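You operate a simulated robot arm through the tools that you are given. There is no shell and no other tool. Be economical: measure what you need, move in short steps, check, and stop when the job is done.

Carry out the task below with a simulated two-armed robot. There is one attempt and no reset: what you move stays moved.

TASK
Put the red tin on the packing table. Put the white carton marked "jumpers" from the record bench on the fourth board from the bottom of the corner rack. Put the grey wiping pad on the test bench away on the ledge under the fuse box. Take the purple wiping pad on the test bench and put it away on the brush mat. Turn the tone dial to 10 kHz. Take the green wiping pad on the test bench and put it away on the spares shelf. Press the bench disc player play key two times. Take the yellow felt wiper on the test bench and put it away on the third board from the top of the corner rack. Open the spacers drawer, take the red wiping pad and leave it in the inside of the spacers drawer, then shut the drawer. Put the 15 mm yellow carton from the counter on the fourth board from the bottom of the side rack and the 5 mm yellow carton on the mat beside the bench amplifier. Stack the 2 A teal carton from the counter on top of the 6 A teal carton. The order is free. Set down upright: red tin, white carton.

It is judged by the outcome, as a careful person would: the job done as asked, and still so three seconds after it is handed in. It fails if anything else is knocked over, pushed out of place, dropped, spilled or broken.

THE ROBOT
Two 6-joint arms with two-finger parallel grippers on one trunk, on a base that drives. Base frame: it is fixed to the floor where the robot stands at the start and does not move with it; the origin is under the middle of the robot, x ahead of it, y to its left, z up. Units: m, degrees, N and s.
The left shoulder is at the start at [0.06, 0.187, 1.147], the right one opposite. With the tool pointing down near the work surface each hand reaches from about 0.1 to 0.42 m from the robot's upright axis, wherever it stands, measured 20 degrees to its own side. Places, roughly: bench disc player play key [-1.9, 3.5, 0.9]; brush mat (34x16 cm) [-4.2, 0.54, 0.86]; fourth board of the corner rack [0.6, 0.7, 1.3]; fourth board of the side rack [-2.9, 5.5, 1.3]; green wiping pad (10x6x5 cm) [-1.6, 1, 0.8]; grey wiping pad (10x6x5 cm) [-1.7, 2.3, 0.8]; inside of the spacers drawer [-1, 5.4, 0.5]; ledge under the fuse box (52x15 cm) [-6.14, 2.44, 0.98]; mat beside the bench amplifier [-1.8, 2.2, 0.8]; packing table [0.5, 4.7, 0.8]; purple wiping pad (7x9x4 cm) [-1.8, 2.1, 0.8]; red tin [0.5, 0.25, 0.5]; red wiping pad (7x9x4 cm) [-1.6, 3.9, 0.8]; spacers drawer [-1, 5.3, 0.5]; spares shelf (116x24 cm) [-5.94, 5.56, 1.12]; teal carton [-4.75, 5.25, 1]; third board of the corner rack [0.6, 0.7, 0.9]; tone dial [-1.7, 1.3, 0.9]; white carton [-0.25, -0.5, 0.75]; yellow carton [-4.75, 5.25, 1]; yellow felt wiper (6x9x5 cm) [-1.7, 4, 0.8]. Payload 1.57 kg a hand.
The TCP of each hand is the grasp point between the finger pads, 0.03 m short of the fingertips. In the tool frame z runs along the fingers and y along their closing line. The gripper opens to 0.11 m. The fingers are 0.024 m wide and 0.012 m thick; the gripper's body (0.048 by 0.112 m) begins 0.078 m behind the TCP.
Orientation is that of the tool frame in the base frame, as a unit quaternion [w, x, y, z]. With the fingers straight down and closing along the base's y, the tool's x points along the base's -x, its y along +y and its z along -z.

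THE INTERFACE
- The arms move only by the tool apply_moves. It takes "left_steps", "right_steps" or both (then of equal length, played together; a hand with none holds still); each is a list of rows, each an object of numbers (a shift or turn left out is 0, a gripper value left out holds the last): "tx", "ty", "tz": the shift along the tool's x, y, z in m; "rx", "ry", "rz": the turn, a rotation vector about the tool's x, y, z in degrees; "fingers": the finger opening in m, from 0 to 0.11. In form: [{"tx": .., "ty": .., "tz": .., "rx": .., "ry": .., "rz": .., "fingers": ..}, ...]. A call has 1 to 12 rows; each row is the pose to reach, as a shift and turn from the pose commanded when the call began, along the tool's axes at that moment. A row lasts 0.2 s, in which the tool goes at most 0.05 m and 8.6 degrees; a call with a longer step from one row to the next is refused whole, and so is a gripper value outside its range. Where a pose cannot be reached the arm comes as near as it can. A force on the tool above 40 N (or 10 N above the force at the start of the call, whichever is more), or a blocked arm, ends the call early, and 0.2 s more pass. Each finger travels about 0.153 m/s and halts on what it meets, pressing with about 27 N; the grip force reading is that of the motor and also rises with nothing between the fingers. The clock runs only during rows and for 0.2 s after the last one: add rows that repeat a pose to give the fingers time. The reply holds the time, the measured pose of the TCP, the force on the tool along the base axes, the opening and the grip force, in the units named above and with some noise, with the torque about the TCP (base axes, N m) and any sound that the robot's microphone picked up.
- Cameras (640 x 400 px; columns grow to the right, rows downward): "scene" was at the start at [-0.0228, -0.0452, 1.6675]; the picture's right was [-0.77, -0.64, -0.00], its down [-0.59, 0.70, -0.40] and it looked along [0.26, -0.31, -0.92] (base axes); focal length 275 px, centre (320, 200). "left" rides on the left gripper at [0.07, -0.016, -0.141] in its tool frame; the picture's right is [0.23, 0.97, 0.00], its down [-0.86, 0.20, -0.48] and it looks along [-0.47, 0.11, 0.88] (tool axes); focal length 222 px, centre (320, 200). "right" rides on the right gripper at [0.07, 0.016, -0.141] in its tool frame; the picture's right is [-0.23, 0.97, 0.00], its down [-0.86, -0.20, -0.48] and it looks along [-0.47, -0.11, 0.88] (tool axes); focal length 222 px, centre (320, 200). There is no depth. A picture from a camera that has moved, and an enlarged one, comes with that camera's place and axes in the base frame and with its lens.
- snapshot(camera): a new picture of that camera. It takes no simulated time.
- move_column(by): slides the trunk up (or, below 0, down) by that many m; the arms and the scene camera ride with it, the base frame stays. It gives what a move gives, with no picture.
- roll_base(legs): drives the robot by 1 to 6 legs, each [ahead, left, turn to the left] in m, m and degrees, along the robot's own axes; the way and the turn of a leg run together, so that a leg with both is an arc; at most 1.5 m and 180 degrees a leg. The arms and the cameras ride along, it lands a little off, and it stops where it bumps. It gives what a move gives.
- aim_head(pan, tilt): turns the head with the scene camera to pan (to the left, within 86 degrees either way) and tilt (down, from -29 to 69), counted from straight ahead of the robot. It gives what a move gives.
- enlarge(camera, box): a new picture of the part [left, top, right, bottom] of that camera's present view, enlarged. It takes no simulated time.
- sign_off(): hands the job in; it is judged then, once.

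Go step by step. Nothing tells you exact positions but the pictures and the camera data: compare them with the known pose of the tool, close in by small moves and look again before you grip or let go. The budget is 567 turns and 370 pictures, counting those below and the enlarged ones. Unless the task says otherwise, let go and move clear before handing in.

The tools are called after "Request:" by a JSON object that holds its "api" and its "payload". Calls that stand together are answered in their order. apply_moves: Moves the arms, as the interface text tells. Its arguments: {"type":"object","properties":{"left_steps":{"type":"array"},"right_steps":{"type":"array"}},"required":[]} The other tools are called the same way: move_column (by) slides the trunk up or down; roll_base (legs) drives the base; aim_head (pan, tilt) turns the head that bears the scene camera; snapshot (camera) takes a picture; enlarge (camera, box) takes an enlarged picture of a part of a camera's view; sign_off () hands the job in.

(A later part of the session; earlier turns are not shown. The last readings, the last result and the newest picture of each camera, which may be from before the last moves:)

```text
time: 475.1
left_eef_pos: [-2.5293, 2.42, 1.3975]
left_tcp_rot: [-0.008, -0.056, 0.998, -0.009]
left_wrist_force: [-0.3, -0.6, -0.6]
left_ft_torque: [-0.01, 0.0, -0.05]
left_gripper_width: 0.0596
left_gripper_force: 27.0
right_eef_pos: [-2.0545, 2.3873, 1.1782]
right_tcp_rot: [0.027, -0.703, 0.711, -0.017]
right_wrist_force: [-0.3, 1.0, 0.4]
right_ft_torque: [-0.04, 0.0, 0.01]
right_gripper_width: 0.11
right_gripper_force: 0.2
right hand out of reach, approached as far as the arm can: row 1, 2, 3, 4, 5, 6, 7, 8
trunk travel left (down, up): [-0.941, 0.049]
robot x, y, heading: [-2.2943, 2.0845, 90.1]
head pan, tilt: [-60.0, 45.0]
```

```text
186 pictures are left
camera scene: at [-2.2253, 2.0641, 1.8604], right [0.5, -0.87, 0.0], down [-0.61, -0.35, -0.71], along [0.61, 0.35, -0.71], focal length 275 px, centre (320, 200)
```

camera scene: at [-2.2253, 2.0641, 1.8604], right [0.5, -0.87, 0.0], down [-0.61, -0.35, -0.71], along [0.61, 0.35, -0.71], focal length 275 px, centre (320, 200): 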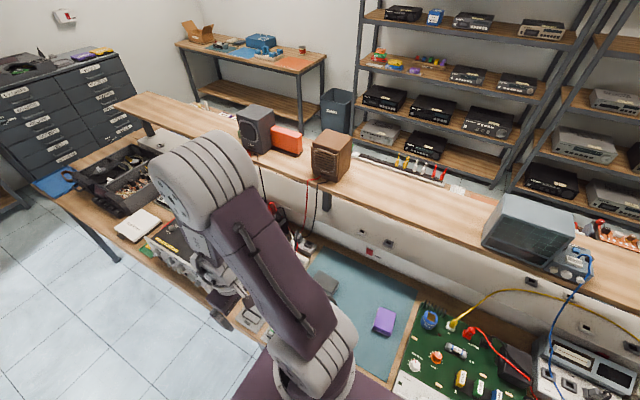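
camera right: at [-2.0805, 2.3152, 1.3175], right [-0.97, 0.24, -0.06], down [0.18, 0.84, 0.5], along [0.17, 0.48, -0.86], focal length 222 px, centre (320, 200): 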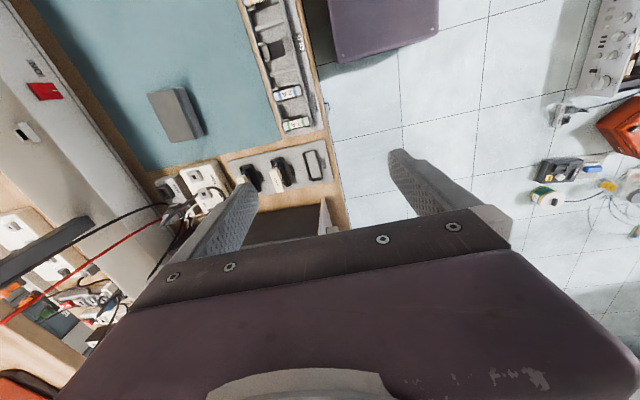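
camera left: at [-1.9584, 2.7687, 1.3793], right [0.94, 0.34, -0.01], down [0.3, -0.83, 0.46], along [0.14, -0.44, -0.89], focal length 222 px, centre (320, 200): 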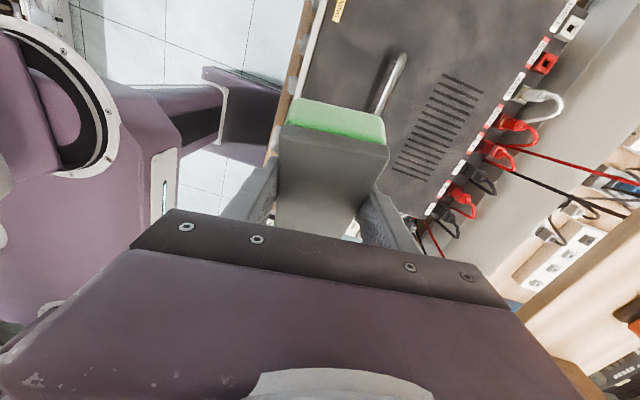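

I'll first deliver the green pad with the left hand. Drive north along the west aisle and look west.

Request:
{"api": "roll_base", "payload": {"legs": [[0, 0.35, 0], [1.4, 0, 0], [1.1, 0, 0], [0, 0, 90]]}}

Request:
{"api": "aim_head", "payload": {"pan": 0, "tilt": 20}}

Request:
{"api": "snapshot", "payload": {"camera": "scene"}}

```text
time: 492.9
left_eef_pos: [-2.9697, 4.357, 1.3969]
left_tcp_rot: [0.0, 0.73, -0.683, 0.011]
left_wrist_force: [0.6, -0.9, -0.4]
left_ft_torque: [-0.01, 0.01, 0.0]
left_gripper_width: 0.0596
left_gripper_force: 26.5
right_eef_pos: [-2.9138, 4.8298, 1.1785]
right_tcp_rot: [-0.031, 0.999, -0.03, -0.007]
right_wrist_force: [0.3, 0.6, 0.1]
right_ft_torque: [-0.03, -0.02, -0.03]
right_gripper_width: 0.1099
right_gripper_force: 0.0
trunk travel left (down, up): [-0.941, 0.049]
robot x, y, heading: [-2.6217, 4.5758, 177.1]
head pan, tilt: [-60.0, 45.0]
```

```text
time: 494.2
left_eef_pos: [-2.9691, 4.3567, 1.398]
left_tcp_rot: [-0.001, 0.73, -0.683, 0.012]
left_wrist_force: [-0.3, 0.0, -0.8]
left_ft_torque: [-0.02, 0.03, 0.01]
left_gripper_width: 0.0595
left_gripper_force: 27.1
right_eef_pos: [-2.9141, 4.8296, 1.1781]
right_tcp_rot: [-0.032, 0.999, -0.029, -0.008]
right_wrist_force: [0.3, 1.0, -0.1]
right_ft_torque: [0.02, 0.0, 0.01]
right_gripper_width: 0.1101
right_gripper_force: 0.0
trunk travel left (down, up): [-0.941, 0.049]
robot x, y, heading: [-2.6217, 4.5722, 177.2]
head pan, tilt: [0.0, 20.0]
```

```text
185 pictures are left
camera scene: at [-2.6556, 4.5775, 1.899], right [0.05, 1.0, 0.0], down [0.34, -0.02, -0.94], along [-0.94, 0.05, -0.34], focal length 275 px, centre (320, 200)
```

scene: 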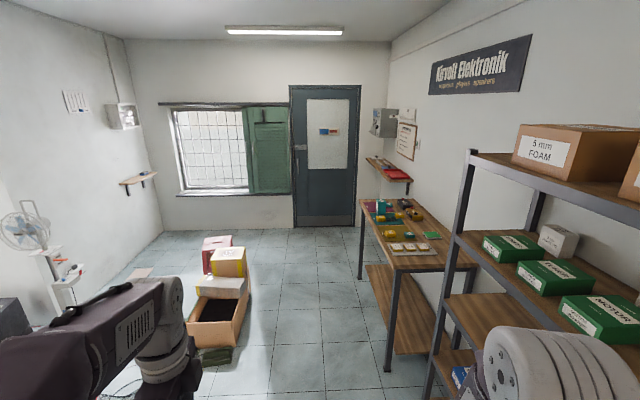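

The corridor to the west is clear. Drive to the spares shelf in the northwest.

Request:
{"api": "roll_base", "payload": {"legs": [[0, 0, 3], [1.45, 0, 0], [1.45, 0, 0], [0.3, 0, 0]]}}

Request:
{"api": "roll_base", "payload": {"legs": [[0, 0, -90]]}}

Request:
{"api": "aim_head", "payload": {"pan": 0, "tilt": 45}}

Request:
{"api": "snapshot", "payload": {"camera": "scene"}}

```text
time: 510.5
left_eef_pos: [-6.1798, 4.2088, 1.3975]
left_tcp_rot: [-0.001, 0.763, -0.646, 0.01]
left_wrist_force: [-0.1, 0.4, -0.7]
left_ft_torque: [-0.03, -0.01, -0.01]
left_gripper_width: 0.0595
left_gripper_force: 27.1
right_eef_pos: [-6.1726, 4.6851, 1.1792]
right_tcp_rot: [-0.031, 0.999, 0.02, -0.011]
right_wrist_force: [0.6, -0.2, 0.8]
right_ft_torque: [0.0, 0.01, 0.01]
right_gripper_width: 0.1101
right_gripper_force: 0.0
trunk travel left (down, up): [-0.941, 0.049]
robot x, y, heading: [-5.8585, 4.46, -177.1]
head pan, tilt: [0.0, 20.0]
```

```text
time: 514.7
left_eef_pos: [-6.1098, 4.7856, 1.3973]
left_tcp_rot: [-0.007, -0.083, 0.997, -0.009]
left_wrist_force: [0.0, 0.3, 0.2]
left_ft_torque: [-0.01, 0.0, -0.01]
left_gripper_width: 0.0595
left_gripper_force: 27.2
right_eef_pos: [-5.635, 4.7767, 1.1785]
right_tcp_rot: [-0.029, 0.72, -0.693, 0.016]
right_wrist_force: [0.0, -0.5, -0.3]
right_ft_torque: [-0.01, 0.04, 0.01]
right_gripper_width: 0.1101
right_gripper_force: 0.1
trunk travel left (down, up): [-0.941, 0.049]
robot x, y, heading: [-5.861, 4.4635, 93.0]
head pan, tilt: [0.0, 20.0]
```

```text
time: 515.6
left_eef_pos: [-6.1102, 4.7864, 1.3969]
left_tcp_rot: [-0.007, -0.082, 0.997, -0.008]
left_wrist_force: [0.2, 0.2, -0.5]
left_ft_torque: [-0.03, 0.0, 0.0]
left_gripper_width: 0.0595
left_gripper_force: 26.3
right_eef_pos: [-5.6348, 4.7768, 1.1786]
right_tcp_rot: [-0.029, 0.72, -0.694, 0.016]
right_wrist_force: [-0.7, 0.1, -0.3]
right_ft_torque: [0.04, -0.01, -0.01]
right_gripper_width: 0.11
right_gripper_force: 0.1
trunk travel left (down, up): [-0.941, 0.049]
robot x, y, heading: [-5.8589, 4.4624, 93.0]
head pan, tilt: [0.0, 45.0]
```

```text
184 pictures are left
camera scene: at [-5.8604, 4.4831, 1.8604], right [1.0, 0.05, 0.0], down [0.04, -0.71, -0.71], along [-0.04, 0.71, -0.71], focal length 275 px, centre (320, 200)
```

scene: 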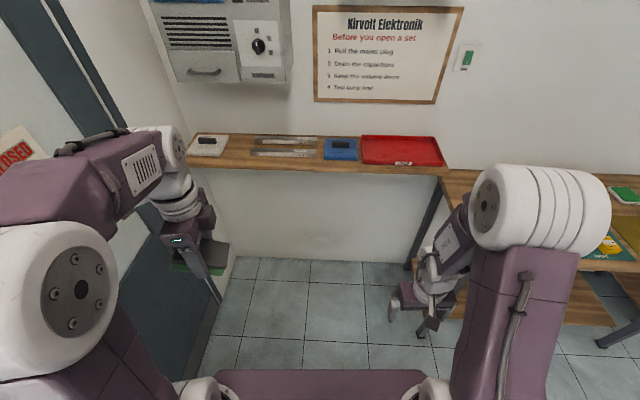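

Request:
{"api": "enlarge", "payload": {"camera": "scene", "box": [180, 120, 460, 190]}}

```text
2.29 times, centred on (320, 155) of scene
camera zoom: at [-5.8604, 4.4831, 1.8604], right [1.0, 0.05, 0.0], down [0.04, -0.71, -0.71], along [-0.04, 0.71, -0.71], focal length 628 px, centre (320, 303)
```

zoom: 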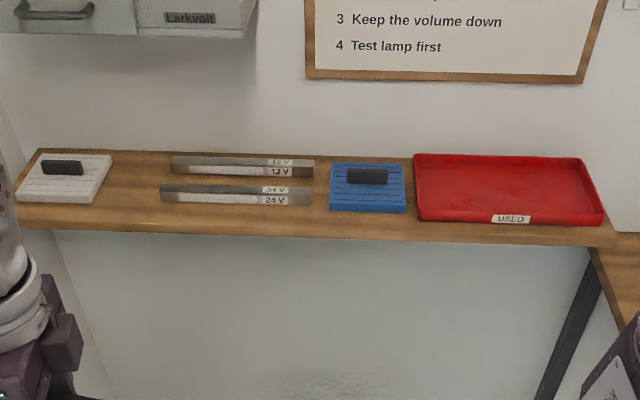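

A wall box hangs above the left part of the shelf; check its depth.

Request:
{"api": "enlarge", "payload": {"camera": "scene", "box": [150, 30, 330, 160]}}

```text
3.08 times, centred on (240, 95) of scene
camera zoom: at [-5.8604, 4.4831, 1.8604], right [1.0, 0.05, 0.0], down [0.04, -0.71, -0.71], along [-0.04, 0.71, -0.71], focal length 845 px, centre (566, 523)
```

zoom: 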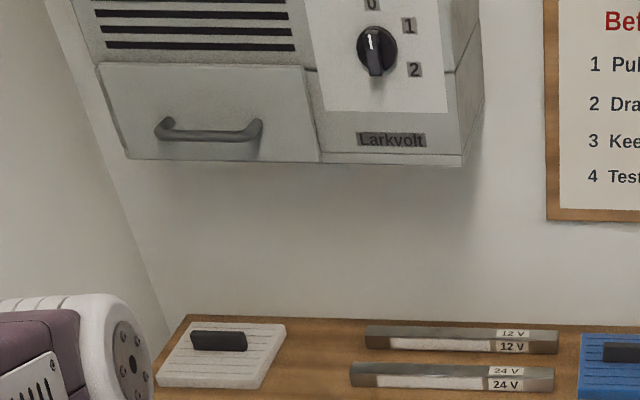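

Box bottom z≈1.45, front y≈5.49: the gap at x≈-6.30 is usable near the front. Rotate the left tool so the pad's length runs front-to-back.

Request:
{"api": "apply_moves", "payload": {"left_steps": [{"rz": -8}, {"rz": -16}, {"rz": -24}, {"rz": -32}, {"rz": -40}, {"rz": -48}, {"rz": -56}, {"rz": -64}, {"rz": -72}, {"ry": -1.4, "rz": -80}, {"ry": -1.4, "rz": -80}]}}

Request:
{"api": "roll_base", "payload": {"legs": [[0, 0, 9], [0.5, 0, 0]]}}

Request:
{"api": "snapshot", "payload": {"camera": "scene"}}

Request:
{"api": "snapshot", "payload": {"camera": "left"}}

```text
time: 518.0
left_eef_pos: [-6.11, 4.7863, 1.397]
left_tcp_rot: [-0.001, -0.704, 0.71, -0.002]
left_wrist_force: [-0.4, 0.4, -0.9]
left_ft_torque: [0.0, -0.02, -0.02]
left_gripper_width: 0.0594
left_gripper_force: 27.1
right_eef_pos: [-5.6335, 4.7774, 1.1776]
right_tcp_rot: [-0.028, 0.72, -0.693, 0.015]
right_wrist_force: [0.4, -0.2, 0.1]
right_ft_torque: [0.02, -0.02, -0.01]
right_gripper_width: 0.1102
right_gripper_force: 0.1
trunk travel left (down, up): [-0.941, 0.049]
robot x, y, heading: [-5.8589, 4.4634, 93.2]
head pan, tilt: [0.0, 45.0]
```

```text
time: 521.6
left_eef_pos: [-6.2614, 5.2356, 1.3986]
left_tcp_rot: [0.0, 0.758, -0.653, 0.001]
left_wrist_force: [0.5, 0.1, 0.6]
left_ft_torque: [-0.04, 0.03, 0.01]
left_gripper_width: 0.0597
left_gripper_force: 26.8
right_eef_pos: [-5.7906, 5.3021, 1.1793]
right_tcp_rot: [-0.03, 0.773, -0.634, 0.012]
right_wrist_force: [-0.6, 0.5, 0.5]
right_ft_torque: [0.03, 0.01, 0.02]
right_gripper_width: 0.1103
right_gripper_force: 0.0
trunk travel left (down, up): [-0.941, 0.049]
robot x, y, heading: [-5.9653, 4.954, 102.2]
head pan, tilt: [0.0, 45.0]
```

```text
181 pictures are left
camera scene: at [-5.9678, 4.9754, 1.8604], right [0.98, 0.21, 0.0], down [0.15, -0.69, -0.71], along [-0.15, 0.69, -0.71], focal length 275 px, centre (320, 200)
```

scene: 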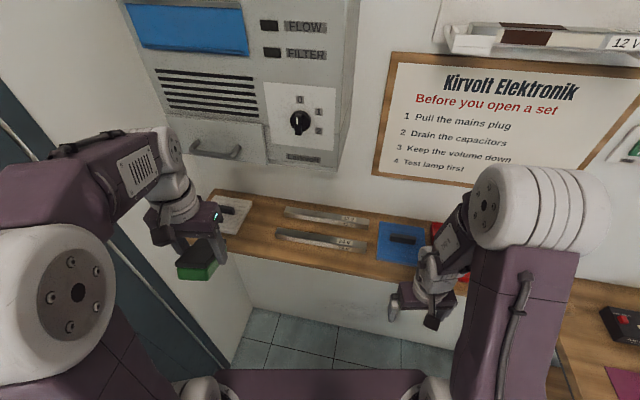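

```text
180 pictures are left
camera left: at [-6.2371, 5.1691, 1.5385], right [-0.93, -0.37, 0.0], down [-0.32, 0.82, 0.48], along [-0.17, 0.44, -0.88], focal length 222 px, centre (320, 200)
```

left: 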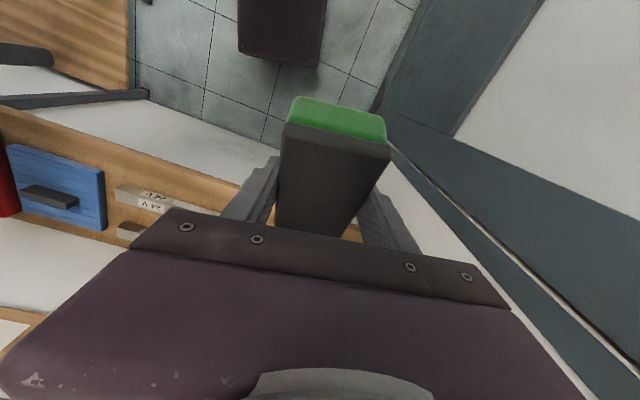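

Gap centre ≈(-6.303, 5.49..5.52). Approach over it.

Request:
{"api": "roll_base", "payload": {"legs": [[0.06, 0, 0]]}}

Request:
{"api": "apply_moves", "payload": {"left_steps": [{"tx": -0.03, "ty": -0.002, "tz": 0.02, "rz": 4}, {"tx": -0.065, "ty": -0.004, "tz": 0.04, "rz": 8}, {"tx": -0.1, "ty": -0.006, "tz": 0.065, "rz": 8.5}, {"tx": -0.135, "ty": -0.008, "tz": 0.09, "rz": 8.5}, {"tx": -0.165, "ty": -0.008, "tz": 0.115, "rz": 8.5}, {"tx": -0.19, "ty": -0.008, "tz": 0.14, "rz": 8.5}, {"tx": -0.19, "ty": -0.008, "tz": 0.14, "rz": 8.5}]}}

Request:
{"api": "snapshot", "payload": {"camera": "left"}}

Request:
{"api": "snapshot", "payload": {"camera": "scene"}}

```text
time: 522.6
left_eef_pos: [-6.2728, 5.2831, 1.3997]
left_tcp_rot: [-0.003, 0.757, -0.653, -0.002]
left_wrist_force: [-0.3, -0.7, 0.7]
left_ft_torque: [0.11, 0.05, 0.01]
left_gripper_width: 0.0598
left_gripper_force: 26.9
right_eef_pos: [-5.8026, 5.3531, 1.181]
right_tcp_rot: [-0.033, 0.773, -0.634, 0.009]
right_wrist_force: [0.3, -0.7, 0.1]
right_ft_torque: [0.12, 0.0, 0.02]
right_gripper_width: 0.1101
right_gripper_force: 0.1
trunk travel left (down, up): [-0.941, 0.049]
robot x, y, heading: [-5.9752, 5.0169, 101.9]
head pan, tilt: [0.0, 45.0]
```

```text
time: 523.3
left_eef_pos: [-6.2811, 5.3647, 1.3549]
left_tcp_rot: [-0.001, 0.709, -0.706, -0.001]
left_wrist_force: [0.4, -0.2, -1.1]
left_ft_torque: [0.09, 0.01, 0.03]
left_gripper_width: 0.0594
left_gripper_force: 27.3
right_eef_pos: [-5.8031, 5.3557, 1.1807]
right_tcp_rot: [-0.031, 0.773, -0.633, 0.011]
right_wrist_force: [0.9, -0.6, 0.0]
right_ft_torque: [0.06, -0.01, 0.0]
right_gripper_width: 0.11
right_gripper_force: 0.0
trunk travel left (down, up): [-0.941, 0.049]
robot x, y, heading: [-5.9731, 5.0136, 102.2]
head pan, tilt: [0.0, 45.0]
stopped in row 3 (left hand): the force on the tool passed its limit (the readings are from after the stop); the commanded pose is now the measured one
```

```text
179 pictures are left
camera left: at [-6.2656, 5.296, 1.495], right [-0.97, -0.23, 0.0], down [-0.2, 0.85, 0.48], along [-0.11, 0.47, -0.88], focal length 222 px, centre (320, 200)
```

left: 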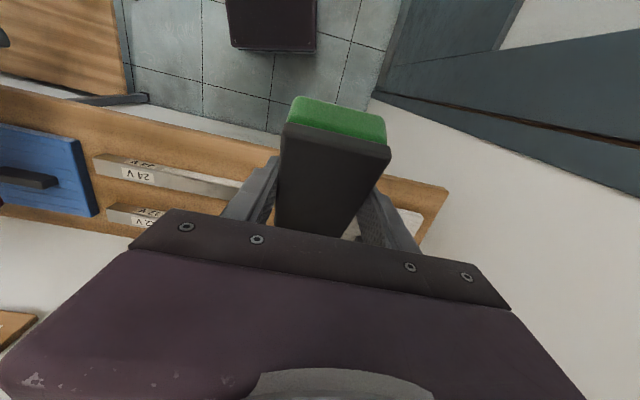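

```text
178 pictures are left
camera scene: at [-5.9786, 5.0261, 1.8604], right [0.98, 0.21, 0.0], down [0.15, -0.69, -0.71], along [-0.15, 0.7, -0.7], focal length 275 px, centre (320, 200)
```

scene: 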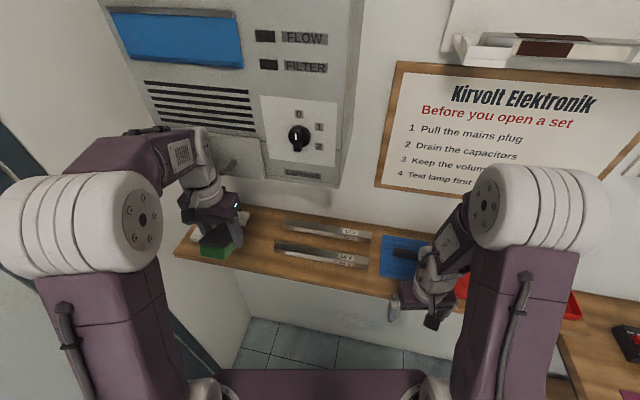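

Something near the wall box was touched at that height. Back out slightly, descend, then go forward lower.

Request:
{"api": "apply_moves", "payload": {"left_steps": [{"tx": 0.04}, {"tx": 0.05, "tz": 0.03}, {"tx": 0.05, "tz": 0.07}, {"tx": 0.05, "tz": 0.11}, {"tx": 0.05, "tz": 0.13}, {"tx": 0.02, "tz": 0.13}, {"tx": -0.02, "tz": 0.13}, {"tx": -0.06, "ty": 0.01, "tz": 0.13}, {"tx": -0.06, "ty": 0.01, "tz": 0.13}]}}

Request:
{"api": "snapshot", "payload": {"camera": "scene"}}

Request:
{"api": "snapshot", "payload": {"camera": "left"}}

```text
time: 525.5
left_eef_pos: [-6.2836, 5.397, 1.2191]
left_tcp_rot: [0.006, 0.709, -0.705, 0.012]
left_wrist_force: [0.2, 0.2, -1.3]
left_ft_torque: [0.01, 0.03, 0.03]
left_gripper_width: 0.0596
left_gripper_force: 27.0
right_eef_pos: [-5.8017, 5.3422, 1.1851]
right_tcp_rot: [-0.036, 0.774, -0.632, 0.007]
right_wrist_force: [0.3, -0.2, 0.8]
right_ft_torque: [-0.04, 0.0, -0.04]
right_gripper_width: 0.11
right_gripper_force: 0.0
trunk travel left (down, up): [-0.941, 0.049]
robot x, y, heading: [-5.9776, 5.0154, 102.3]
head pan, tilt: [0.0, 45.0]
stopped in row 9 (left hand): the arm was blocked; the commanded pose is now the measured one
```

```text
177 pictures are left
camera scene: at [-5.9731, 5.0033, 1.8618], right [0.98, 0.21, 0.0], down [0.15, -0.68, -0.72], along [-0.15, 0.7, -0.69], focal length 275 px, centre (320, 200)
```

scene: 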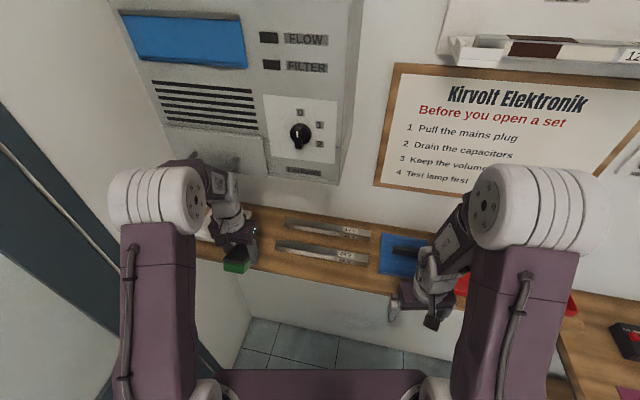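

```text
176 pictures are left
camera left: at [-6.2685, 5.3305, 1.3617], right [-0.97, -0.23, 0.0], down [-0.21, 0.87, 0.45], along [-0.1, 0.44, -0.89], focal length 222 px, centre (320, 200)
```

left: 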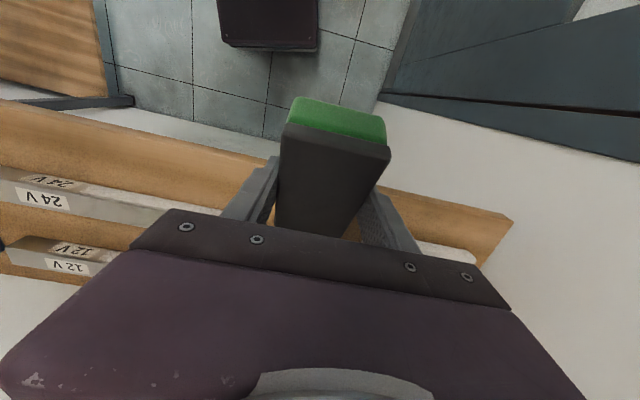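

The elbow is meeting the wall box. Back out, and lower the shoulder so that the elbow stays beneath it.

Request:
{"api": "roll_base", "payload": {"legs": [[-0.15, 0, 0]]}}

Request:
{"api": "move_column", "payload": {"by": -0.27}}

Request:
{"api": "apply_moves", "payload": {"left_steps": [{"tz": -0.045}, {"tz": -0.09}, {"tz": -0.135}, {"tz": -0.18}, {"tz": -0.225}, {"tz": -0.265}, {"tz": -0.265}], "right_steps": [{"tx": 0.02}, {"tx": 0.05}, {"tx": 0.08}, {"tx": 0.1}, {"tx": 0.1}, {"tx": 0.1}, {"tx": 0.1}]}}

Request:
{"api": "snapshot", "payload": {"camera": "scene"}}

```text
time: 526.9
left_eef_pos: [-6.2583, 5.2764, 1.2108]
left_tcp_rot: [0.01, 0.71, -0.704, 0.017]
left_wrist_force: [-0.5, 0.9, 0.0]
left_ft_torque: [-0.02, 0.01, -0.01]
left_gripper_width: 0.0595
left_gripper_force: 26.9
right_eef_pos: [-5.7748, 5.2181, 1.177]
right_tcp_rot: [-0.029, 0.774, -0.633, 0.014]
right_wrist_force: [0.1, 0.8, 0.3]
right_ft_torque: [-0.01, 0.01, -0.01]
right_gripper_width: 0.1099
right_gripper_force: 0.2
trunk travel left (down, up): [-0.941, 0.049]
robot x, y, heading: [-5.9466, 4.8668, 102.1]
head pan, tilt: [0.0, 45.0]
```

```text
time: 529.7
left_eef_pos: [-6.2571, 5.275, 0.9416]
left_tcp_rot: [0.008, 0.71, -0.704, 0.016]
left_wrist_force: [0.2, -0.2, -0.8]
left_ft_torque: [-0.02, -0.01, -0.01]
left_gripper_width: 0.0596
left_gripper_force: 27.0
right_eef_pos: [-5.773, 5.2161, 0.9083]
right_tcp_rot: [-0.029, 0.774, -0.633, 0.014]
right_wrist_force: [-0.4, -0.4, 0.4]
right_ft_torque: [0.02, -0.02, 0.0]
right_gripper_width: 0.1101
right_gripper_force: 0.0
trunk travel left (down, up): [-0.671, 0.319]
robot x, y, heading: [-5.9436, 4.8685, 102.4]
head pan, tilt: [0.0, 45.0]
```

```text
time: 531.3
left_eef_pos: [-6.2634, 5.2833, 1.2069]
left_tcp_rot: [0.009, 0.71, -0.704, 0.016]
left_wrist_force: [0.0, -0.1, 0.6]
left_ft_torque: [0.01, 0.01, 0.01]
left_gripper_width: 0.0594
left_gripper_force: 26.8
right_eef_pos: [-5.7608, 5.1934, 0.9088]
right_tcp_rot: [-0.028, 0.773, -0.633, 0.013]
right_wrist_force: [-0.3, 0.0, 0.1]
right_ft_torque: [0.01, -0.04, -0.03]
right_gripper_width: 0.1102
right_gripper_force: 0.1
right hand out of reach, approached as far as the arm can: row 2, 3, 4, 5, 6, 7
trunk travel left (down, up): [-0.671, 0.319]
robot x, y, heading: [-5.9465, 4.8676, 102.3]
head pan, tilt: [0.0, 45.0]
```

```text
175 pictures are left
camera scene: at [-5.9491, 4.8893, 1.5904], right [0.98, 0.21, 0.0], down [0.15, -0.69, -0.71], along [-0.15, 0.69, -0.71], focal length 275 px, centre (320, 200)
```

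scene: 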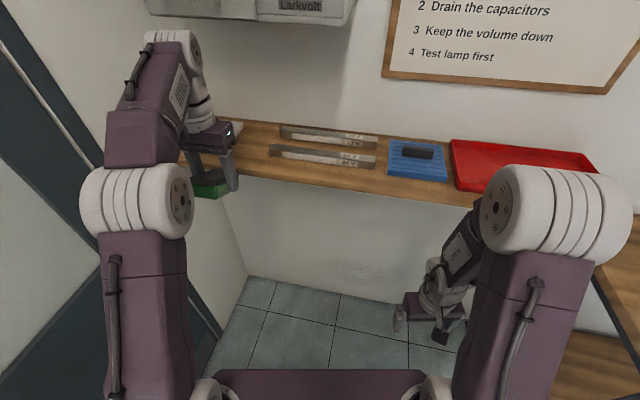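

The pad is pitched ~13° in the grip; tilting the tool 13° forward levels it and also keeps the wrist clear of the box. Then move in.

Request:
{"api": "apply_moves", "payload": {"left_steps": [{"tz": -0.02, "ry": -6.5}, {"tz": -0.035, "ry": -13}, {"tz": -0.035, "ry": -13}]}}

Request:
{"api": "roll_base", "payload": {"legs": [[0.14, 0, 0]]}}

Request:
{"api": "snapshot", "payload": {"camera": "scene"}}

Request:
{"api": "snapshot", "payload": {"camera": "left"}}

```text
time: 532.1
left_eef_pos: [-6.2622, 5.2853, 1.2425]
left_tcp_rot: [-0.071, 0.706, -0.701, -0.064]
left_wrist_force: [0.6, -0.7, -0.4]
left_ft_torque: [0.02, 0.01, 0.01]
left_gripper_width: 0.0595
left_gripper_force: 26.2
right_eef_pos: [-5.7607, 5.1932, 0.9086]
right_tcp_rot: [-0.029, 0.774, -0.633, 0.014]
right_wrist_force: [-0.6, 0.6, -0.9]
right_ft_torque: [-0.03, -0.02, 0.04]
right_gripper_width: 0.11
right_gripper_force: 0.0
trunk travel left (down, up): [-0.671, 0.319]
robot x, y, heading: [-5.9436, 4.8733, 102.3]
head pan, tilt: [0.0, 45.0]
```

```text
time: 533.4
left_eef_pos: [-6.2902, 5.4203, 1.2428]
left_tcp_rot: [-0.071, 0.707, -0.701, -0.064]
left_wrist_force: [-0.5, -0.7, -0.7]
left_ft_torque: [0.06, -0.03, 0.01]
left_gripper_width: 0.0593
left_gripper_force: 26.6
right_eef_pos: [-5.7902, 5.3292, 0.9083]
right_tcp_rot: [-0.029, 0.774, -0.633, 0.013]
right_wrist_force: [0.6, -0.3, 0.2]
right_ft_torque: [0.0, 0.02, 0.01]
right_gripper_width: 0.11
right_gripper_force: 0.1
trunk travel left (down, up): [-0.671, 0.319]
robot x, y, heading: [-5.9751, 5.0054, 102.2]
head pan, tilt: [0.0, 45.0]
```

```text
174 pictures are left
camera scene: at [-5.9781, 5.0246, 1.5904], right [0.98, 0.21, 0.0], down [0.15, -0.69, -0.71], along [-0.15, 0.69, -0.71], focal length 275 px, centre (320, 200)
```

scene: 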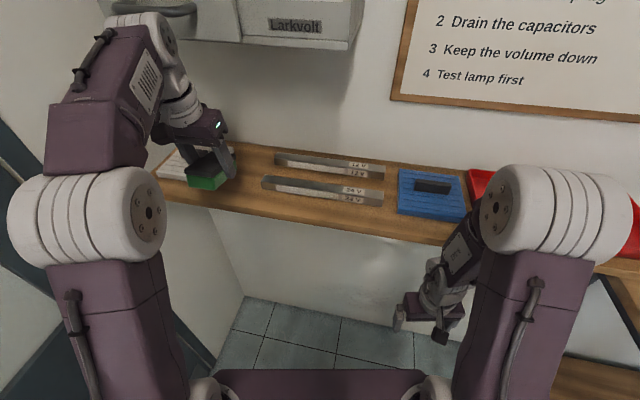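

```text
173 pictures are left
camera left: at [-6.2757, 5.3241, 1.3677], right [-0.97, -0.23, -0.05], down [-0.21, 0.75, 0.63], along [-0.11, 0.63, -0.77], focal length 222 px, centre (320, 200)
```

left: 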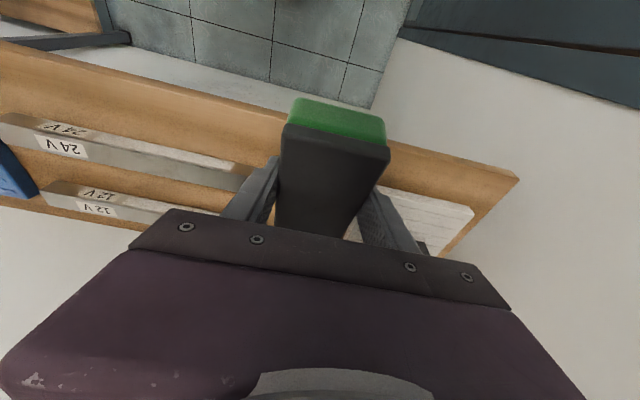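

Request:
{"api": "apply_moves", "payload": {"left_steps": [{"tx": 0.006, "tz": 0.027}, {"tx": 0.0124, "tz": 0.0536}, {"tx": -0.02, "ty": 0.007, "tz": 0.061}, {"tx": -0.051, "ty": 0.013, "tz": 0.068}, {"tx": -0.051, "ty": 0.013, "tz": 0.068}]}}

Request:
{"api": "snapshot", "payload": {"camera": "left"}}

Request:
{"api": "enlarge", "payload": {"camera": "scene", "box": [100, 0, 320, 220]}}

```text
time: 534.6
left_eef_pos: [-6.3047, 5.4834, 1.1851]
left_tcp_rot: [-0.072, 0.707, -0.701, -0.065]
left_wrist_force: [-0.2, 0.1, -0.2]
left_ft_torque: [0.02, 0.0, -0.01]
left_gripper_width: 0.0596
left_gripper_force: 27.7
right_eef_pos: [-5.7901, 5.3287, 0.9085]
right_tcp_rot: [-0.029, 0.774, -0.633, 0.014]
right_wrist_force: [0.3, -0.4, -0.2]
right_ft_torque: [0.01, -0.01, 0.02]
right_gripper_width: 0.11
right_gripper_force: 0.1
trunk travel left (down, up): [-0.671, 0.319]
robot x, y, heading: [-5.976, 5.0031, 102.0]
head pan, tilt: [0.0, 45.0]
```

```text
172 pictures are left
camera left: at [-6.2891, 5.3872, 1.3114], right [-0.97, -0.23, -0.05], down [-0.21, 0.75, 0.63], along [-0.11, 0.62, -0.77], focal length 222 px, centre (320, 200)
```

left: 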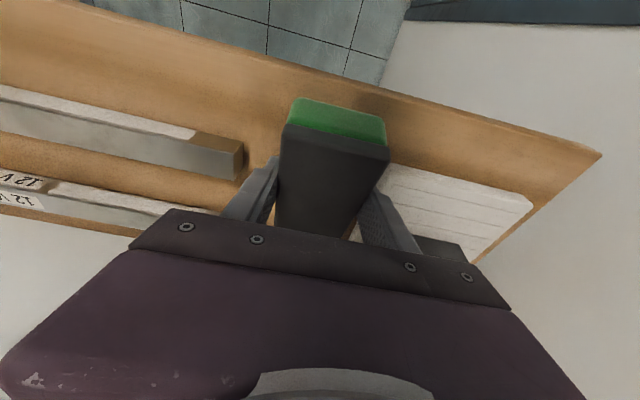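

```text
1.82 times, centred on (210, 110) of scene
camera zoom: at [-5.978, 5.025, 1.5904], right [0.98, 0.21, 0.0], down [0.15, -0.69, -0.71], along [-0.15, 0.69, -0.71], focal length 499 px, centre (520, 364)
```

zoom: 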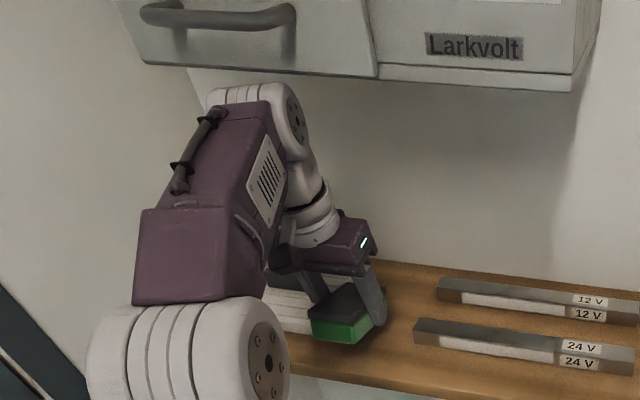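

Over the gap. Lower to contact.

Request:
{"api": "apply_moves", "payload": {"left_steps": [{"tx": 0.002, "ty": -0.005, "tz": 0.01}, {"tx": 0.0033, "ty": -0.005, "tz": 0.0146}, {"tx": 0.0044, "ty": -0.005, "tz": 0.0195}, {"tx": 0.0055, "ty": -0.005, "tz": 0.0244}, {"tx": 0.0066, "ty": -0.005, "tz": 0.0293}, {"tx": 0.0077, "ty": -0.005, "tz": 0.034}, {"tx": 0.0088, "ty": -0.005, "tz": 0.039}, {"tx": 0.0099, "ty": -0.005, "tz": 0.044}]}}

Request:
{"api": "snapshot", "payload": {"camera": "left"}}

```text
time: 536.2
left_eef_pos: [-6.2966, 5.4796, 1.1524]
left_tcp_rot: [-0.073, 0.706, -0.701, -0.072]
left_wrist_force: [2.3, -9.2, 17.3]
left_ft_torque: [-0.4, 0.49, 0.29]
left_gripper_width: 0.0595
left_gripper_force: 27.2
right_eef_pos: [-5.7891, 5.3278, 0.9085]
right_tcp_rot: [-0.029, 0.775, -0.632, 0.012]
right_wrist_force: [0.2, 0.2, 0.4]
right_ft_torque: [-0.01, 0.0, 0.0]
right_gripper_width: 0.1101
right_gripper_force: 0.1
trunk travel left (down, up): [-0.671, 0.319]
robot x, y, heading: [-5.9731, 5.0045, 102.3]
head pan, tilt: [0.0, 45.0]
stopped in row 8 (left hand): the force on the tool passed its limit (the readings are from after the stop); the commanded pose is now the measured one
```

```text
170 pictures are left
camera left: at [-6.2818, 5.3825, 1.2758], right [-0.97, -0.23, -0.05], down [-0.21, 0.74, 0.64], along [-0.11, 0.63, -0.77], focal length 222 px, centre (320, 200)
```

left: 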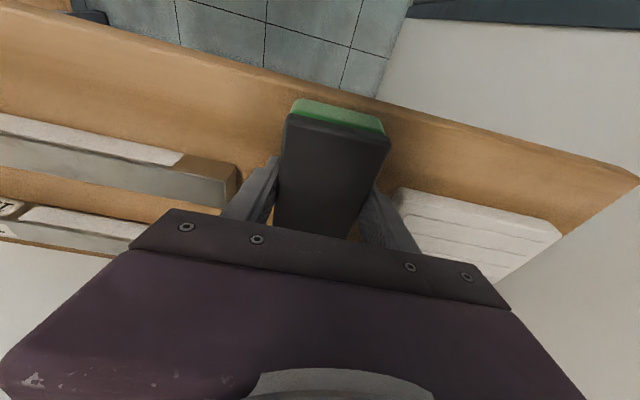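

Contact. Open slightly and withdraw up/back.

Request:
{"api": "apply_moves", "payload": {"left_steps": [{"tz": -0.003}, {"tz": -0.003, "fingers": 0.07}, {"tz": -0.003, "fingers": 0.078}, {"tz": -0.003, "fingers": 0.078}, {"tz": -0.03, "tx": 0.015}, {"tz": -0.06, "tx": 0.03}, {"tz": -0.07, "tx": 0.065}, {"tz": -0.07, "tx": 0.1}, {"tz": -0.07, "tx": 0.1}]}}

Request:
{"api": "roll_base", "payload": {"legs": [[-0.25, 0, 0]]}}

Request:
{"api": "snapshot", "payload": {"camera": "scene"}}

```text
time: 538.2
left_eef_pos: [-6.3, 5.3701, 1.1959]
left_tcp_rot: [-0.071, 0.707, -0.7, -0.068]
left_wrist_force: [0.2, 0.7, 0.3]
left_ft_torque: [-0.03, 0.0, 0.02]
left_gripper_width: 0.078
left_gripper_force: 0.1
right_eef_pos: [-5.7897, 5.3302, 0.9089]
right_tcp_rot: [-0.029, 0.774, -0.633, 0.014]
right_wrist_force: [0.2, 0.2, -0.5]
right_ft_torque: [0.0, 0.0, -0.01]
right_gripper_width: 0.11
right_gripper_force: 0.0
trunk travel left (down, up): [-0.671, 0.319]
robot x, y, heading: [-5.973, 5.006, 102.1]
head pan, tilt: [0.0, 45.0]
```

```text
time: 540.0
left_eef_pos: [-6.249, 5.1249, 1.1955]
left_tcp_rot: [-0.071, 0.709, -0.699, -0.069]
left_wrist_force: [-0.3, 0.2, 0.2]
left_ft_torque: [-0.04, -0.01, -0.01]
left_gripper_width: 0.0782
left_gripper_force: 0.0
right_eef_pos: [-5.7389, 5.0886, 0.9082]
right_tcp_rot: [-0.028, 0.776, -0.63, 0.015]
right_wrist_force: [0.6, 0.7, -0.2]
right_ft_torque: [-0.02, 0.0, -0.02]
right_gripper_width: 0.11
right_gripper_force: 0.1
trunk travel left (down, up): [-0.671, 0.319]
robot x, y, heading: [-5.9195, 4.7609, 102.6]
head pan, tilt: [0.0, 45.0]
```

```text
169 pictures are left
camera scene: at [-5.9255, 4.7845, 1.5904], right [0.98, 0.22, 0.0], down [0.15, -0.69, -0.71], along [-0.15, 0.69, -0.71], focal length 275 px, centre (320, 200)
```

scene: 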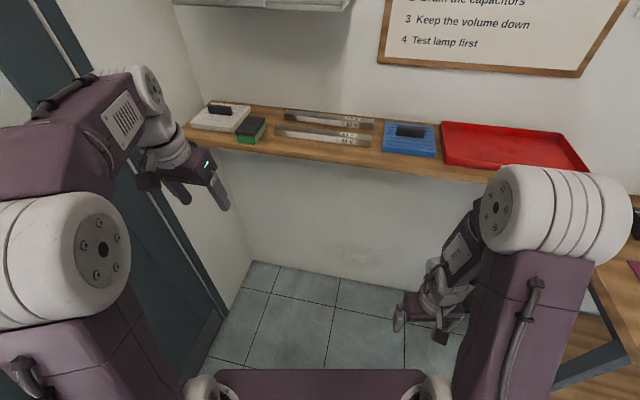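

Green pad is on the spares shelf. Move on to the counter.

Request:
{"api": "move_column", "payload": {"by": 0.25}}

Request:
{"api": "roll_base", "payload": {"legs": [[-0.15, 0, -12.5], [0, -1.15, 0]]}}

Request:
{"api": "snapshot", "payload": {"camera": "scene"}}

```text
time: 542.6
left_eef_pos: [-6.2505, 5.124, 1.4454]
left_tcp_rot: [-0.072, 0.708, -0.699, -0.068]
left_wrist_force: [-0.5, 0.3, -0.4]
left_ft_torque: [0.01, 0.03, -0.02]
left_gripper_width: 0.0779
left_gripper_force: 0.0
right_eef_pos: [-5.7383, 5.0893, 1.1586]
right_tcp_rot: [-0.029, 0.776, -0.63, 0.014]
right_wrist_force: [0.6, -0.4, 0.2]
right_ft_torque: [0.01, 0.02, 0.02]
right_gripper_width: 0.1102
right_gripper_force: 0.0
trunk travel left (down, up): [-0.921, 0.069]
robot x, y, heading: [-5.9192, 4.7622, 102.7]
head pan, tilt: [0.0, 45.0]
```

```text
time: 549.5
left_eef_pos: [-4.9914, 5.0401, 1.4457]
left_tcp_rot: [0.079, -0.626, 0.773, 0.06]
left_wrist_force: [0.3, 0.5, -0.5]
left_ft_torque: [0.01, -0.02, 0.01]
left_gripper_width: 0.078
left_gripper_force: 0.1
right_eef_pos: [-4.5002, 4.8917, 1.159]
right_tcp_rot: [0.027, -0.701, 0.713, -0.017]
right_wrist_force: [0.0, -0.1, 0.3]
right_ft_torque: [-0.02, -0.03, -0.01]
right_gripper_width: 0.1101
right_gripper_force: 0.1
trunk travel left (down, up): [-0.921, 0.069]
robot x, y, heading: [-4.7508, 4.6121, 89.9]
head pan, tilt: [0.0, 45.0]
```

```text
168 pictures are left
camera scene: at [-4.7519, 4.636, 1.8404], right [1.0, 0.0, 0.0], down [0.0, -0.71, -0.71], along [0.0, 0.71, -0.71], focal length 275 px, centre (320, 200)
```

scene: 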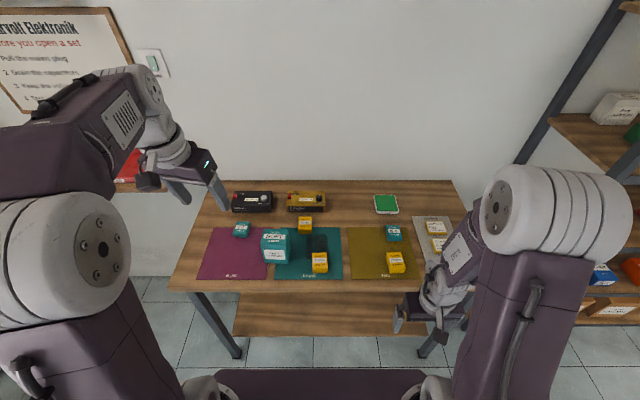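

Request:
{"api": "enlarge", "payload": {"camera": "scene", "box": [190, 175, 470, 295]}}

```text
2.29 times, centred on (330, 235) of scene
camera zoom: at [-4.7519, 4.636, 1.8404], right [1.0, 0.0, 0.0], down [0.0, -0.71, -0.71], along [0.0, 0.71, -0.71], focal length 628 px, centre (297, 120)
```

zoom: 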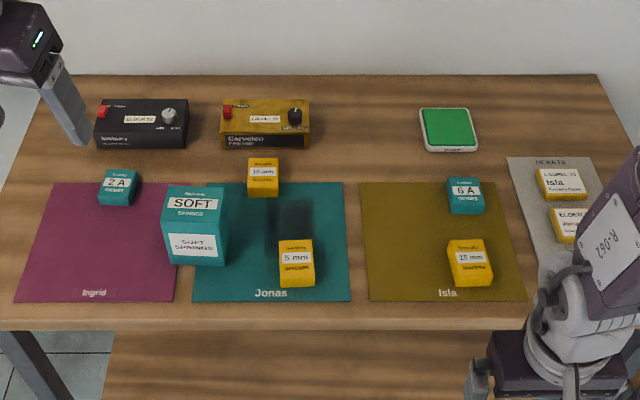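

Request:
{"api": "enlarge", "payload": {"camera": "scene", "box": [290, 210, 420, 285]}}

```text
4.92 times, centred on (355, 248) of scene
camera zoom: at [-4.7519, 4.636, 1.8404], right [1.0, 0.0, 0.0], down [0.0, -0.71, -0.71], along [0.0, 0.71, -0.71], focal length 1352 px, centre (148, -34)
```

zoom: 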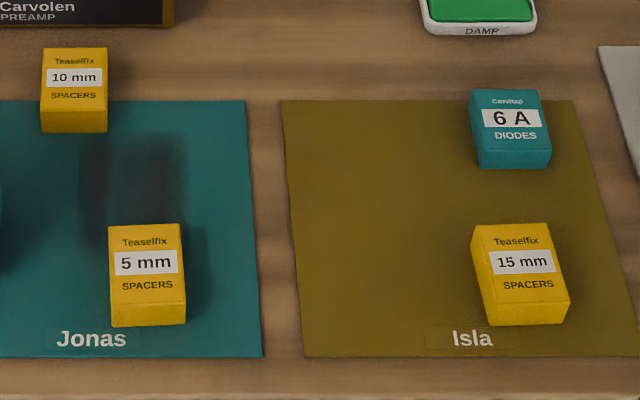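

5 mm ≈(-4.752,5.175), 15 mm ≈(-4.485,5.175), 6 A ≈(-4.466,5.304), 2 A ≈(-5.057,5.314). First the 2 A carton with the left hand.

Request:
{"api": "apply_moves", "payload": {"left_steps": [{"ry": 5.6, "rz": -6, "fingers": 0.1}, {"rx": -1.5, "ry": 11.3, "rz": -11.9, "fingers": 0.11}, {"rx": -1.5, "ry": 11.3, "rz": -11.9, "tz": 0.04}, {"rx": -1.5, "ry": 11.3, "rz": -11.9, "tz": 0.08}, {"rx": -1.5, "ry": 11.3, "rz": -11.9, "tz": 0.08}]}}

Request:
{"api": "roll_base", "payload": {"legs": [[0.2, 0.15, 0]]}}

Request:
{"api": "snapshot", "payload": {"camera": "left"}}

Request:
{"api": "snapshot", "payload": {"camera": "scene"}}

```text
time: 550.7
left_eef_pos: [-4.9864, 5.0576, 1.3669]
left_tcp_rot: [0.0, -0.707, 0.707, 0.0]
left_wrist_force: [0.0, 0.6, 0.3]
left_ft_torque: [0.0, 0.02, 0.01]
left_gripper_width: 0.1099
left_gripper_force: 0.0
right_eef_pos: [-4.5014, 4.8919, 1.1588]
right_tcp_rot: [0.027, -0.701, 0.712, -0.019]
right_wrist_force: [0.8, -0.3, 0.4]
right_ft_torque: [-0.02, -0.01, 0.01]
right_gripper_width: 0.1099
right_gripper_force: 0.0
trunk travel left (down, up): [-0.921, 0.069]
robot x, y, heading: [-4.7517, 4.6117, 89.9]
head pan, tilt: [0.0, 45.0]
```

```text
time: 552.5
left_eef_pos: [-5.1309, 5.2518, 1.3683]
left_tcp_rot: [0.001, -0.706, 0.708, 0.002]
left_wrist_force: [0.7, -0.3, 0.5]
left_ft_torque: [0.0, 0.03, 0.02]
left_gripper_width: 0.1099
left_gripper_force: 0.1
right_eef_pos: [-4.6449, 5.0881, 1.1587]
right_tcp_rot: [0.028, -0.7, 0.713, -0.015]
right_wrist_force: [-0.9, -0.6, 0.0]
right_ft_torque: [0.05, 0.01, 0.01]
right_gripper_width: 0.1102
right_gripper_force: 0.1
trunk travel left (down, up): [-0.921, 0.069]
robot x, y, heading: [-4.8964, 4.8124, 90.1]
head pan, tilt: [0.0, 45.0]
```

```text
165 pictures are left
camera left: at [-5.1153, 5.1823, 1.5095], right [-0.97, -0.22, 0.0], down [-0.2, 0.85, 0.48], along [-0.11, 0.47, -0.88], focal length 222 px, centre (320, 200)
```

left: 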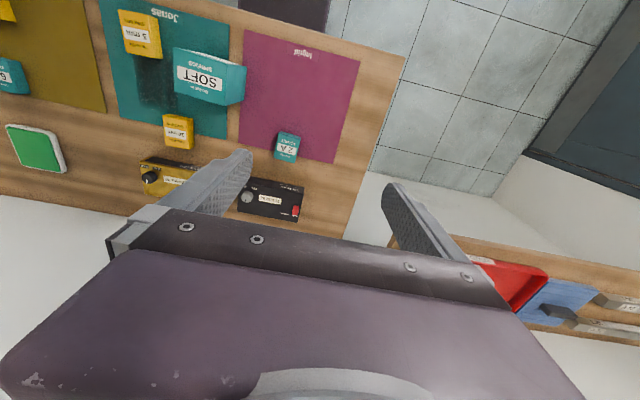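

```text
164 pictures are left
camera scene: at [-4.8946, 4.8315, 1.8404], right [1.0, -0.01, 0.0], down [-0.01, -0.71, -0.71], along [0.0, 0.71, -0.71], focal length 275 px, centre (320, 200)
```

scene: 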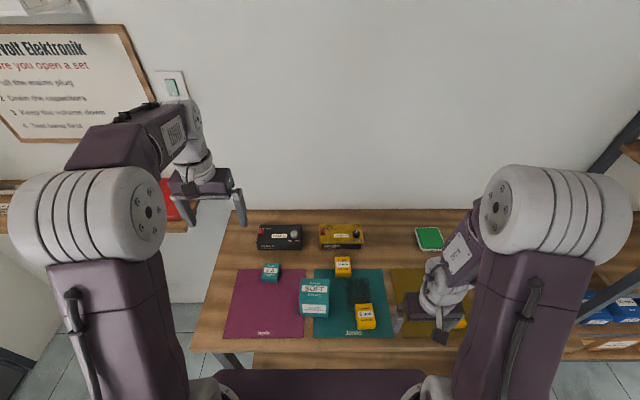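

2 A carton top ≈(-5.07,5.334,0.99). Descend above it.

Request:
{"api": "apply_moves", "payload": {"left_steps": [{"tx": -0.014, "ty": -0.01, "tz": 0.04}, {"tx": -0.028, "ty": -0.02, "tz": 0.08}, {"tx": -0.042, "ty": -0.03, "tz": 0.12}, {"tx": -0.056, "ty": -0.041, "tz": 0.16}, {"tx": -0.07, "ty": -0.051, "tz": 0.2}, {"tx": -0.082, "ty": -0.061, "tz": 0.24}, {"tx": -0.082, "ty": -0.061, "tz": 0.28}, {"tx": -0.082, "ty": -0.061, "tz": 0.28}]}}

Request:
{"api": "snapshot", "payload": {"camera": "left"}}

```text
time: 554.3
left_eef_pos: [-5.0729, 5.3381, 1.0881]
left_tcp_rot: [0.0, -0.706, 0.709, 0.001]
left_wrist_force: [-0.2, -0.2, 0.0]
left_ft_torque: [0.02, 0.0, 0.02]
left_gripper_width: 0.11
left_gripper_force: 0.1
right_eef_pos: [-4.6473, 5.0912, 1.1593]
right_tcp_rot: [0.028, -0.7, 0.713, -0.017]
right_wrist_force: [0.4, 0.6, -0.1]
right_ft_torque: [0.02, -0.02, -0.02]
right_gripper_width: 0.1098
right_gripper_force: 0.1
trunk travel left (down, up): [-0.921, 0.069]
robot x, y, heading: [-4.8966, 4.8126, 89.6]
head pan, tilt: [0.0, 45.0]
```

```text
163 pictures are left
camera left: at [-5.0574, 5.2672, 1.2289], right [-0.97, -0.22, 0.0], down [-0.2, 0.86, 0.48], along [-0.11, 0.47, -0.88], focal length 222 px, centre (320, 200)
```

left: 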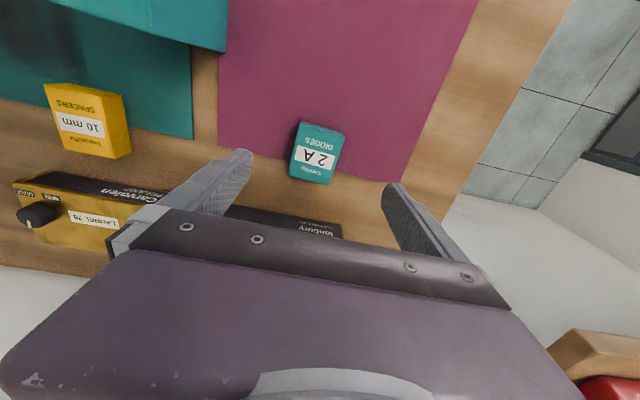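

Request:
{"api": "apply_moves", "payload": {"left_steps": [{"tx": -0.007, "tz": 0.04, "fingers": 0.09}, {"tx": -0.007, "tz": 0.07, "fingers": 0.08}, {"tx": -0.007, "tz": 0.09}, {"tx": -0.007, "tz": 0.1}, {"tx": -0.007, "tz": 0.108}, {"tx": -0.007, "tz": 0.116}, {"tx": -0.007, "tz": 0.124}, {"tx": -0.007, "tz": 0.132}, {"tx": -0.007, "tz": 0.14}]}}

Request:
{"api": "snapshot", "payload": {"camera": "left"}}

```text
time: 555.9
left_eef_pos: [-5.0715, 5.3433, 0.9748]
left_tcp_rot: [0.004, -0.706, 0.708, 0.004]
left_wrist_force: [-0.4, -18.7, 36.5]
left_ft_torque: [-1.02, -1.59, -0.5]
left_gripper_width: 0.0799
left_gripper_force: 0.0
right_eef_pos: [-4.647, 5.0871, 1.1603]
right_tcp_rot: [0.027, -0.701, 0.712, -0.015]
right_wrist_force: [-0.4, 0.6, 0.1]
right_ft_torque: [-0.02, 0.02, -0.01]
right_gripper_width: 0.1101
right_gripper_force: 0.1
trunk travel left (down, up): [-0.921, 0.069]
robot x, y, heading: [-4.895, 4.8135, 89.8]
head pan, tilt: [0.0, 45.0]
stopped in row 7 (left hand): the force on the tool passed its limit (the readings are from after the stop); the commanded pose is now the measured one
```

```text
162 pictures are left
camera left: at [-5.0569, 5.2723, 1.1142], right [-0.97, -0.22, 0.0], down [-0.2, 0.85, 0.49], along [-0.11, 0.48, -0.87], focal length 222 px, centre (320, 200)
```

left: 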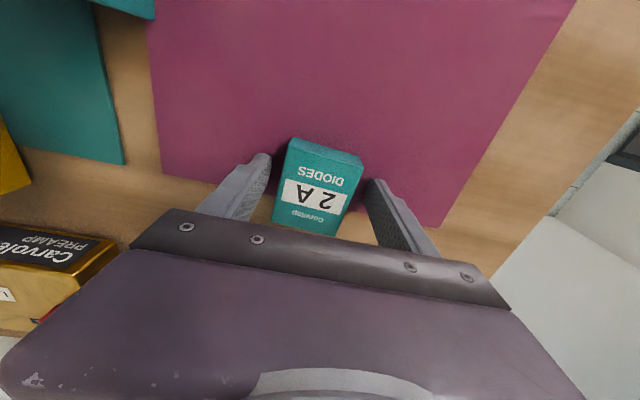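

Request:
{"api": "apply_moves", "payload": {"left_steps": [{"tz": -0.006}, {"tz": -0.006, "fingers": 0.06}, {"tz": -0.006, "fingers": 0.03}, {"tz": -0.006, "fingers": 0.03}, {"tz": -0.006, "fingers": 0.03}]}}

Request:
{"api": "apply_moves", "payload": {"left_steps": [{"tz": -0.03}, {"tz": -0.07}, {"tz": -0.11}, {"tz": -0.15}, {"tz": -0.19}, {"tz": -0.19}]}}

Request:
{"api": "snapshot", "payload": {"camera": "left"}}

```text
time: 557.1
left_eef_pos: [-5.0736, 5.3484, 0.9752]
left_tcp_rot: [0.004, -0.706, 0.708, 0.003]
left_wrist_force: [-0.1, -0.4, -0.2]
left_ft_torque: [0.0, 0.01, 0.03]
left_gripper_width: 0.0542
left_gripper_force: 26.5
right_eef_pos: [-4.6474, 5.0918, 1.1582]
right_tcp_rot: [0.027, -0.7, 0.713, -0.018]
right_wrist_force: [0.3, 1.0, 0.5]
right_ft_torque: [-0.01, -0.02, 0.02]
right_gripper_width: 0.1102
right_gripper_force: 0.0
trunk travel left (down, up): [-0.921, 0.069]
robot x, y, heading: [-4.8965, 4.8172, 89.6]
head pan, tilt: [0.0, 45.0]
```

```text
time: 558.5
left_eef_pos: [-5.0743, 5.3477, 1.1665]
left_tcp_rot: [0.005, -0.706, 0.709, 0.004]
left_wrist_force: [1.0, 1.3, -0.9]
left_ft_torque: [-0.01, 0.01, -0.02]
left_gripper_width: 0.0539
left_gripper_force: 27.4
right_eef_pos: [-4.6476, 5.0914, 1.1587]
right_tcp_rot: [0.027, -0.701, 0.713, -0.017]
right_wrist_force: [0.7, -0.2, -0.5]
right_ft_torque: [-0.04, -0.01, 0.03]
right_gripper_width: 0.1102
right_gripper_force: 0.0
trunk travel left (down, up): [-0.921, 0.069]
robot x, y, heading: [-4.898, 4.8098, 90.0]
head pan, tilt: [0.0, 45.0]
```

```text
161 pictures are left
camera left: at [-5.0585, 5.2764, 1.3063], right [-0.97, -0.22, 0.0], down [-0.2, 0.85, 0.49], along [-0.11, 0.48, -0.87], focal length 222 px, centre (320, 200)
```

left: 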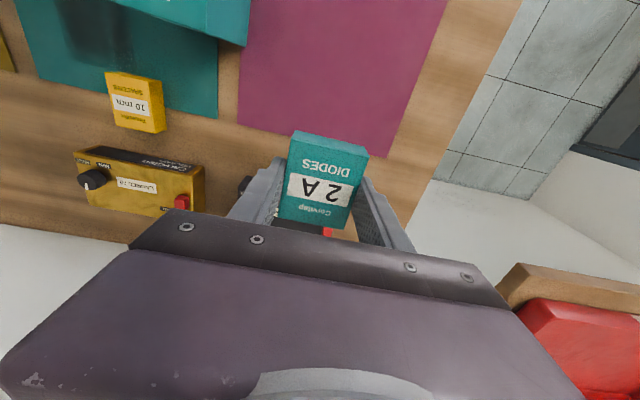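

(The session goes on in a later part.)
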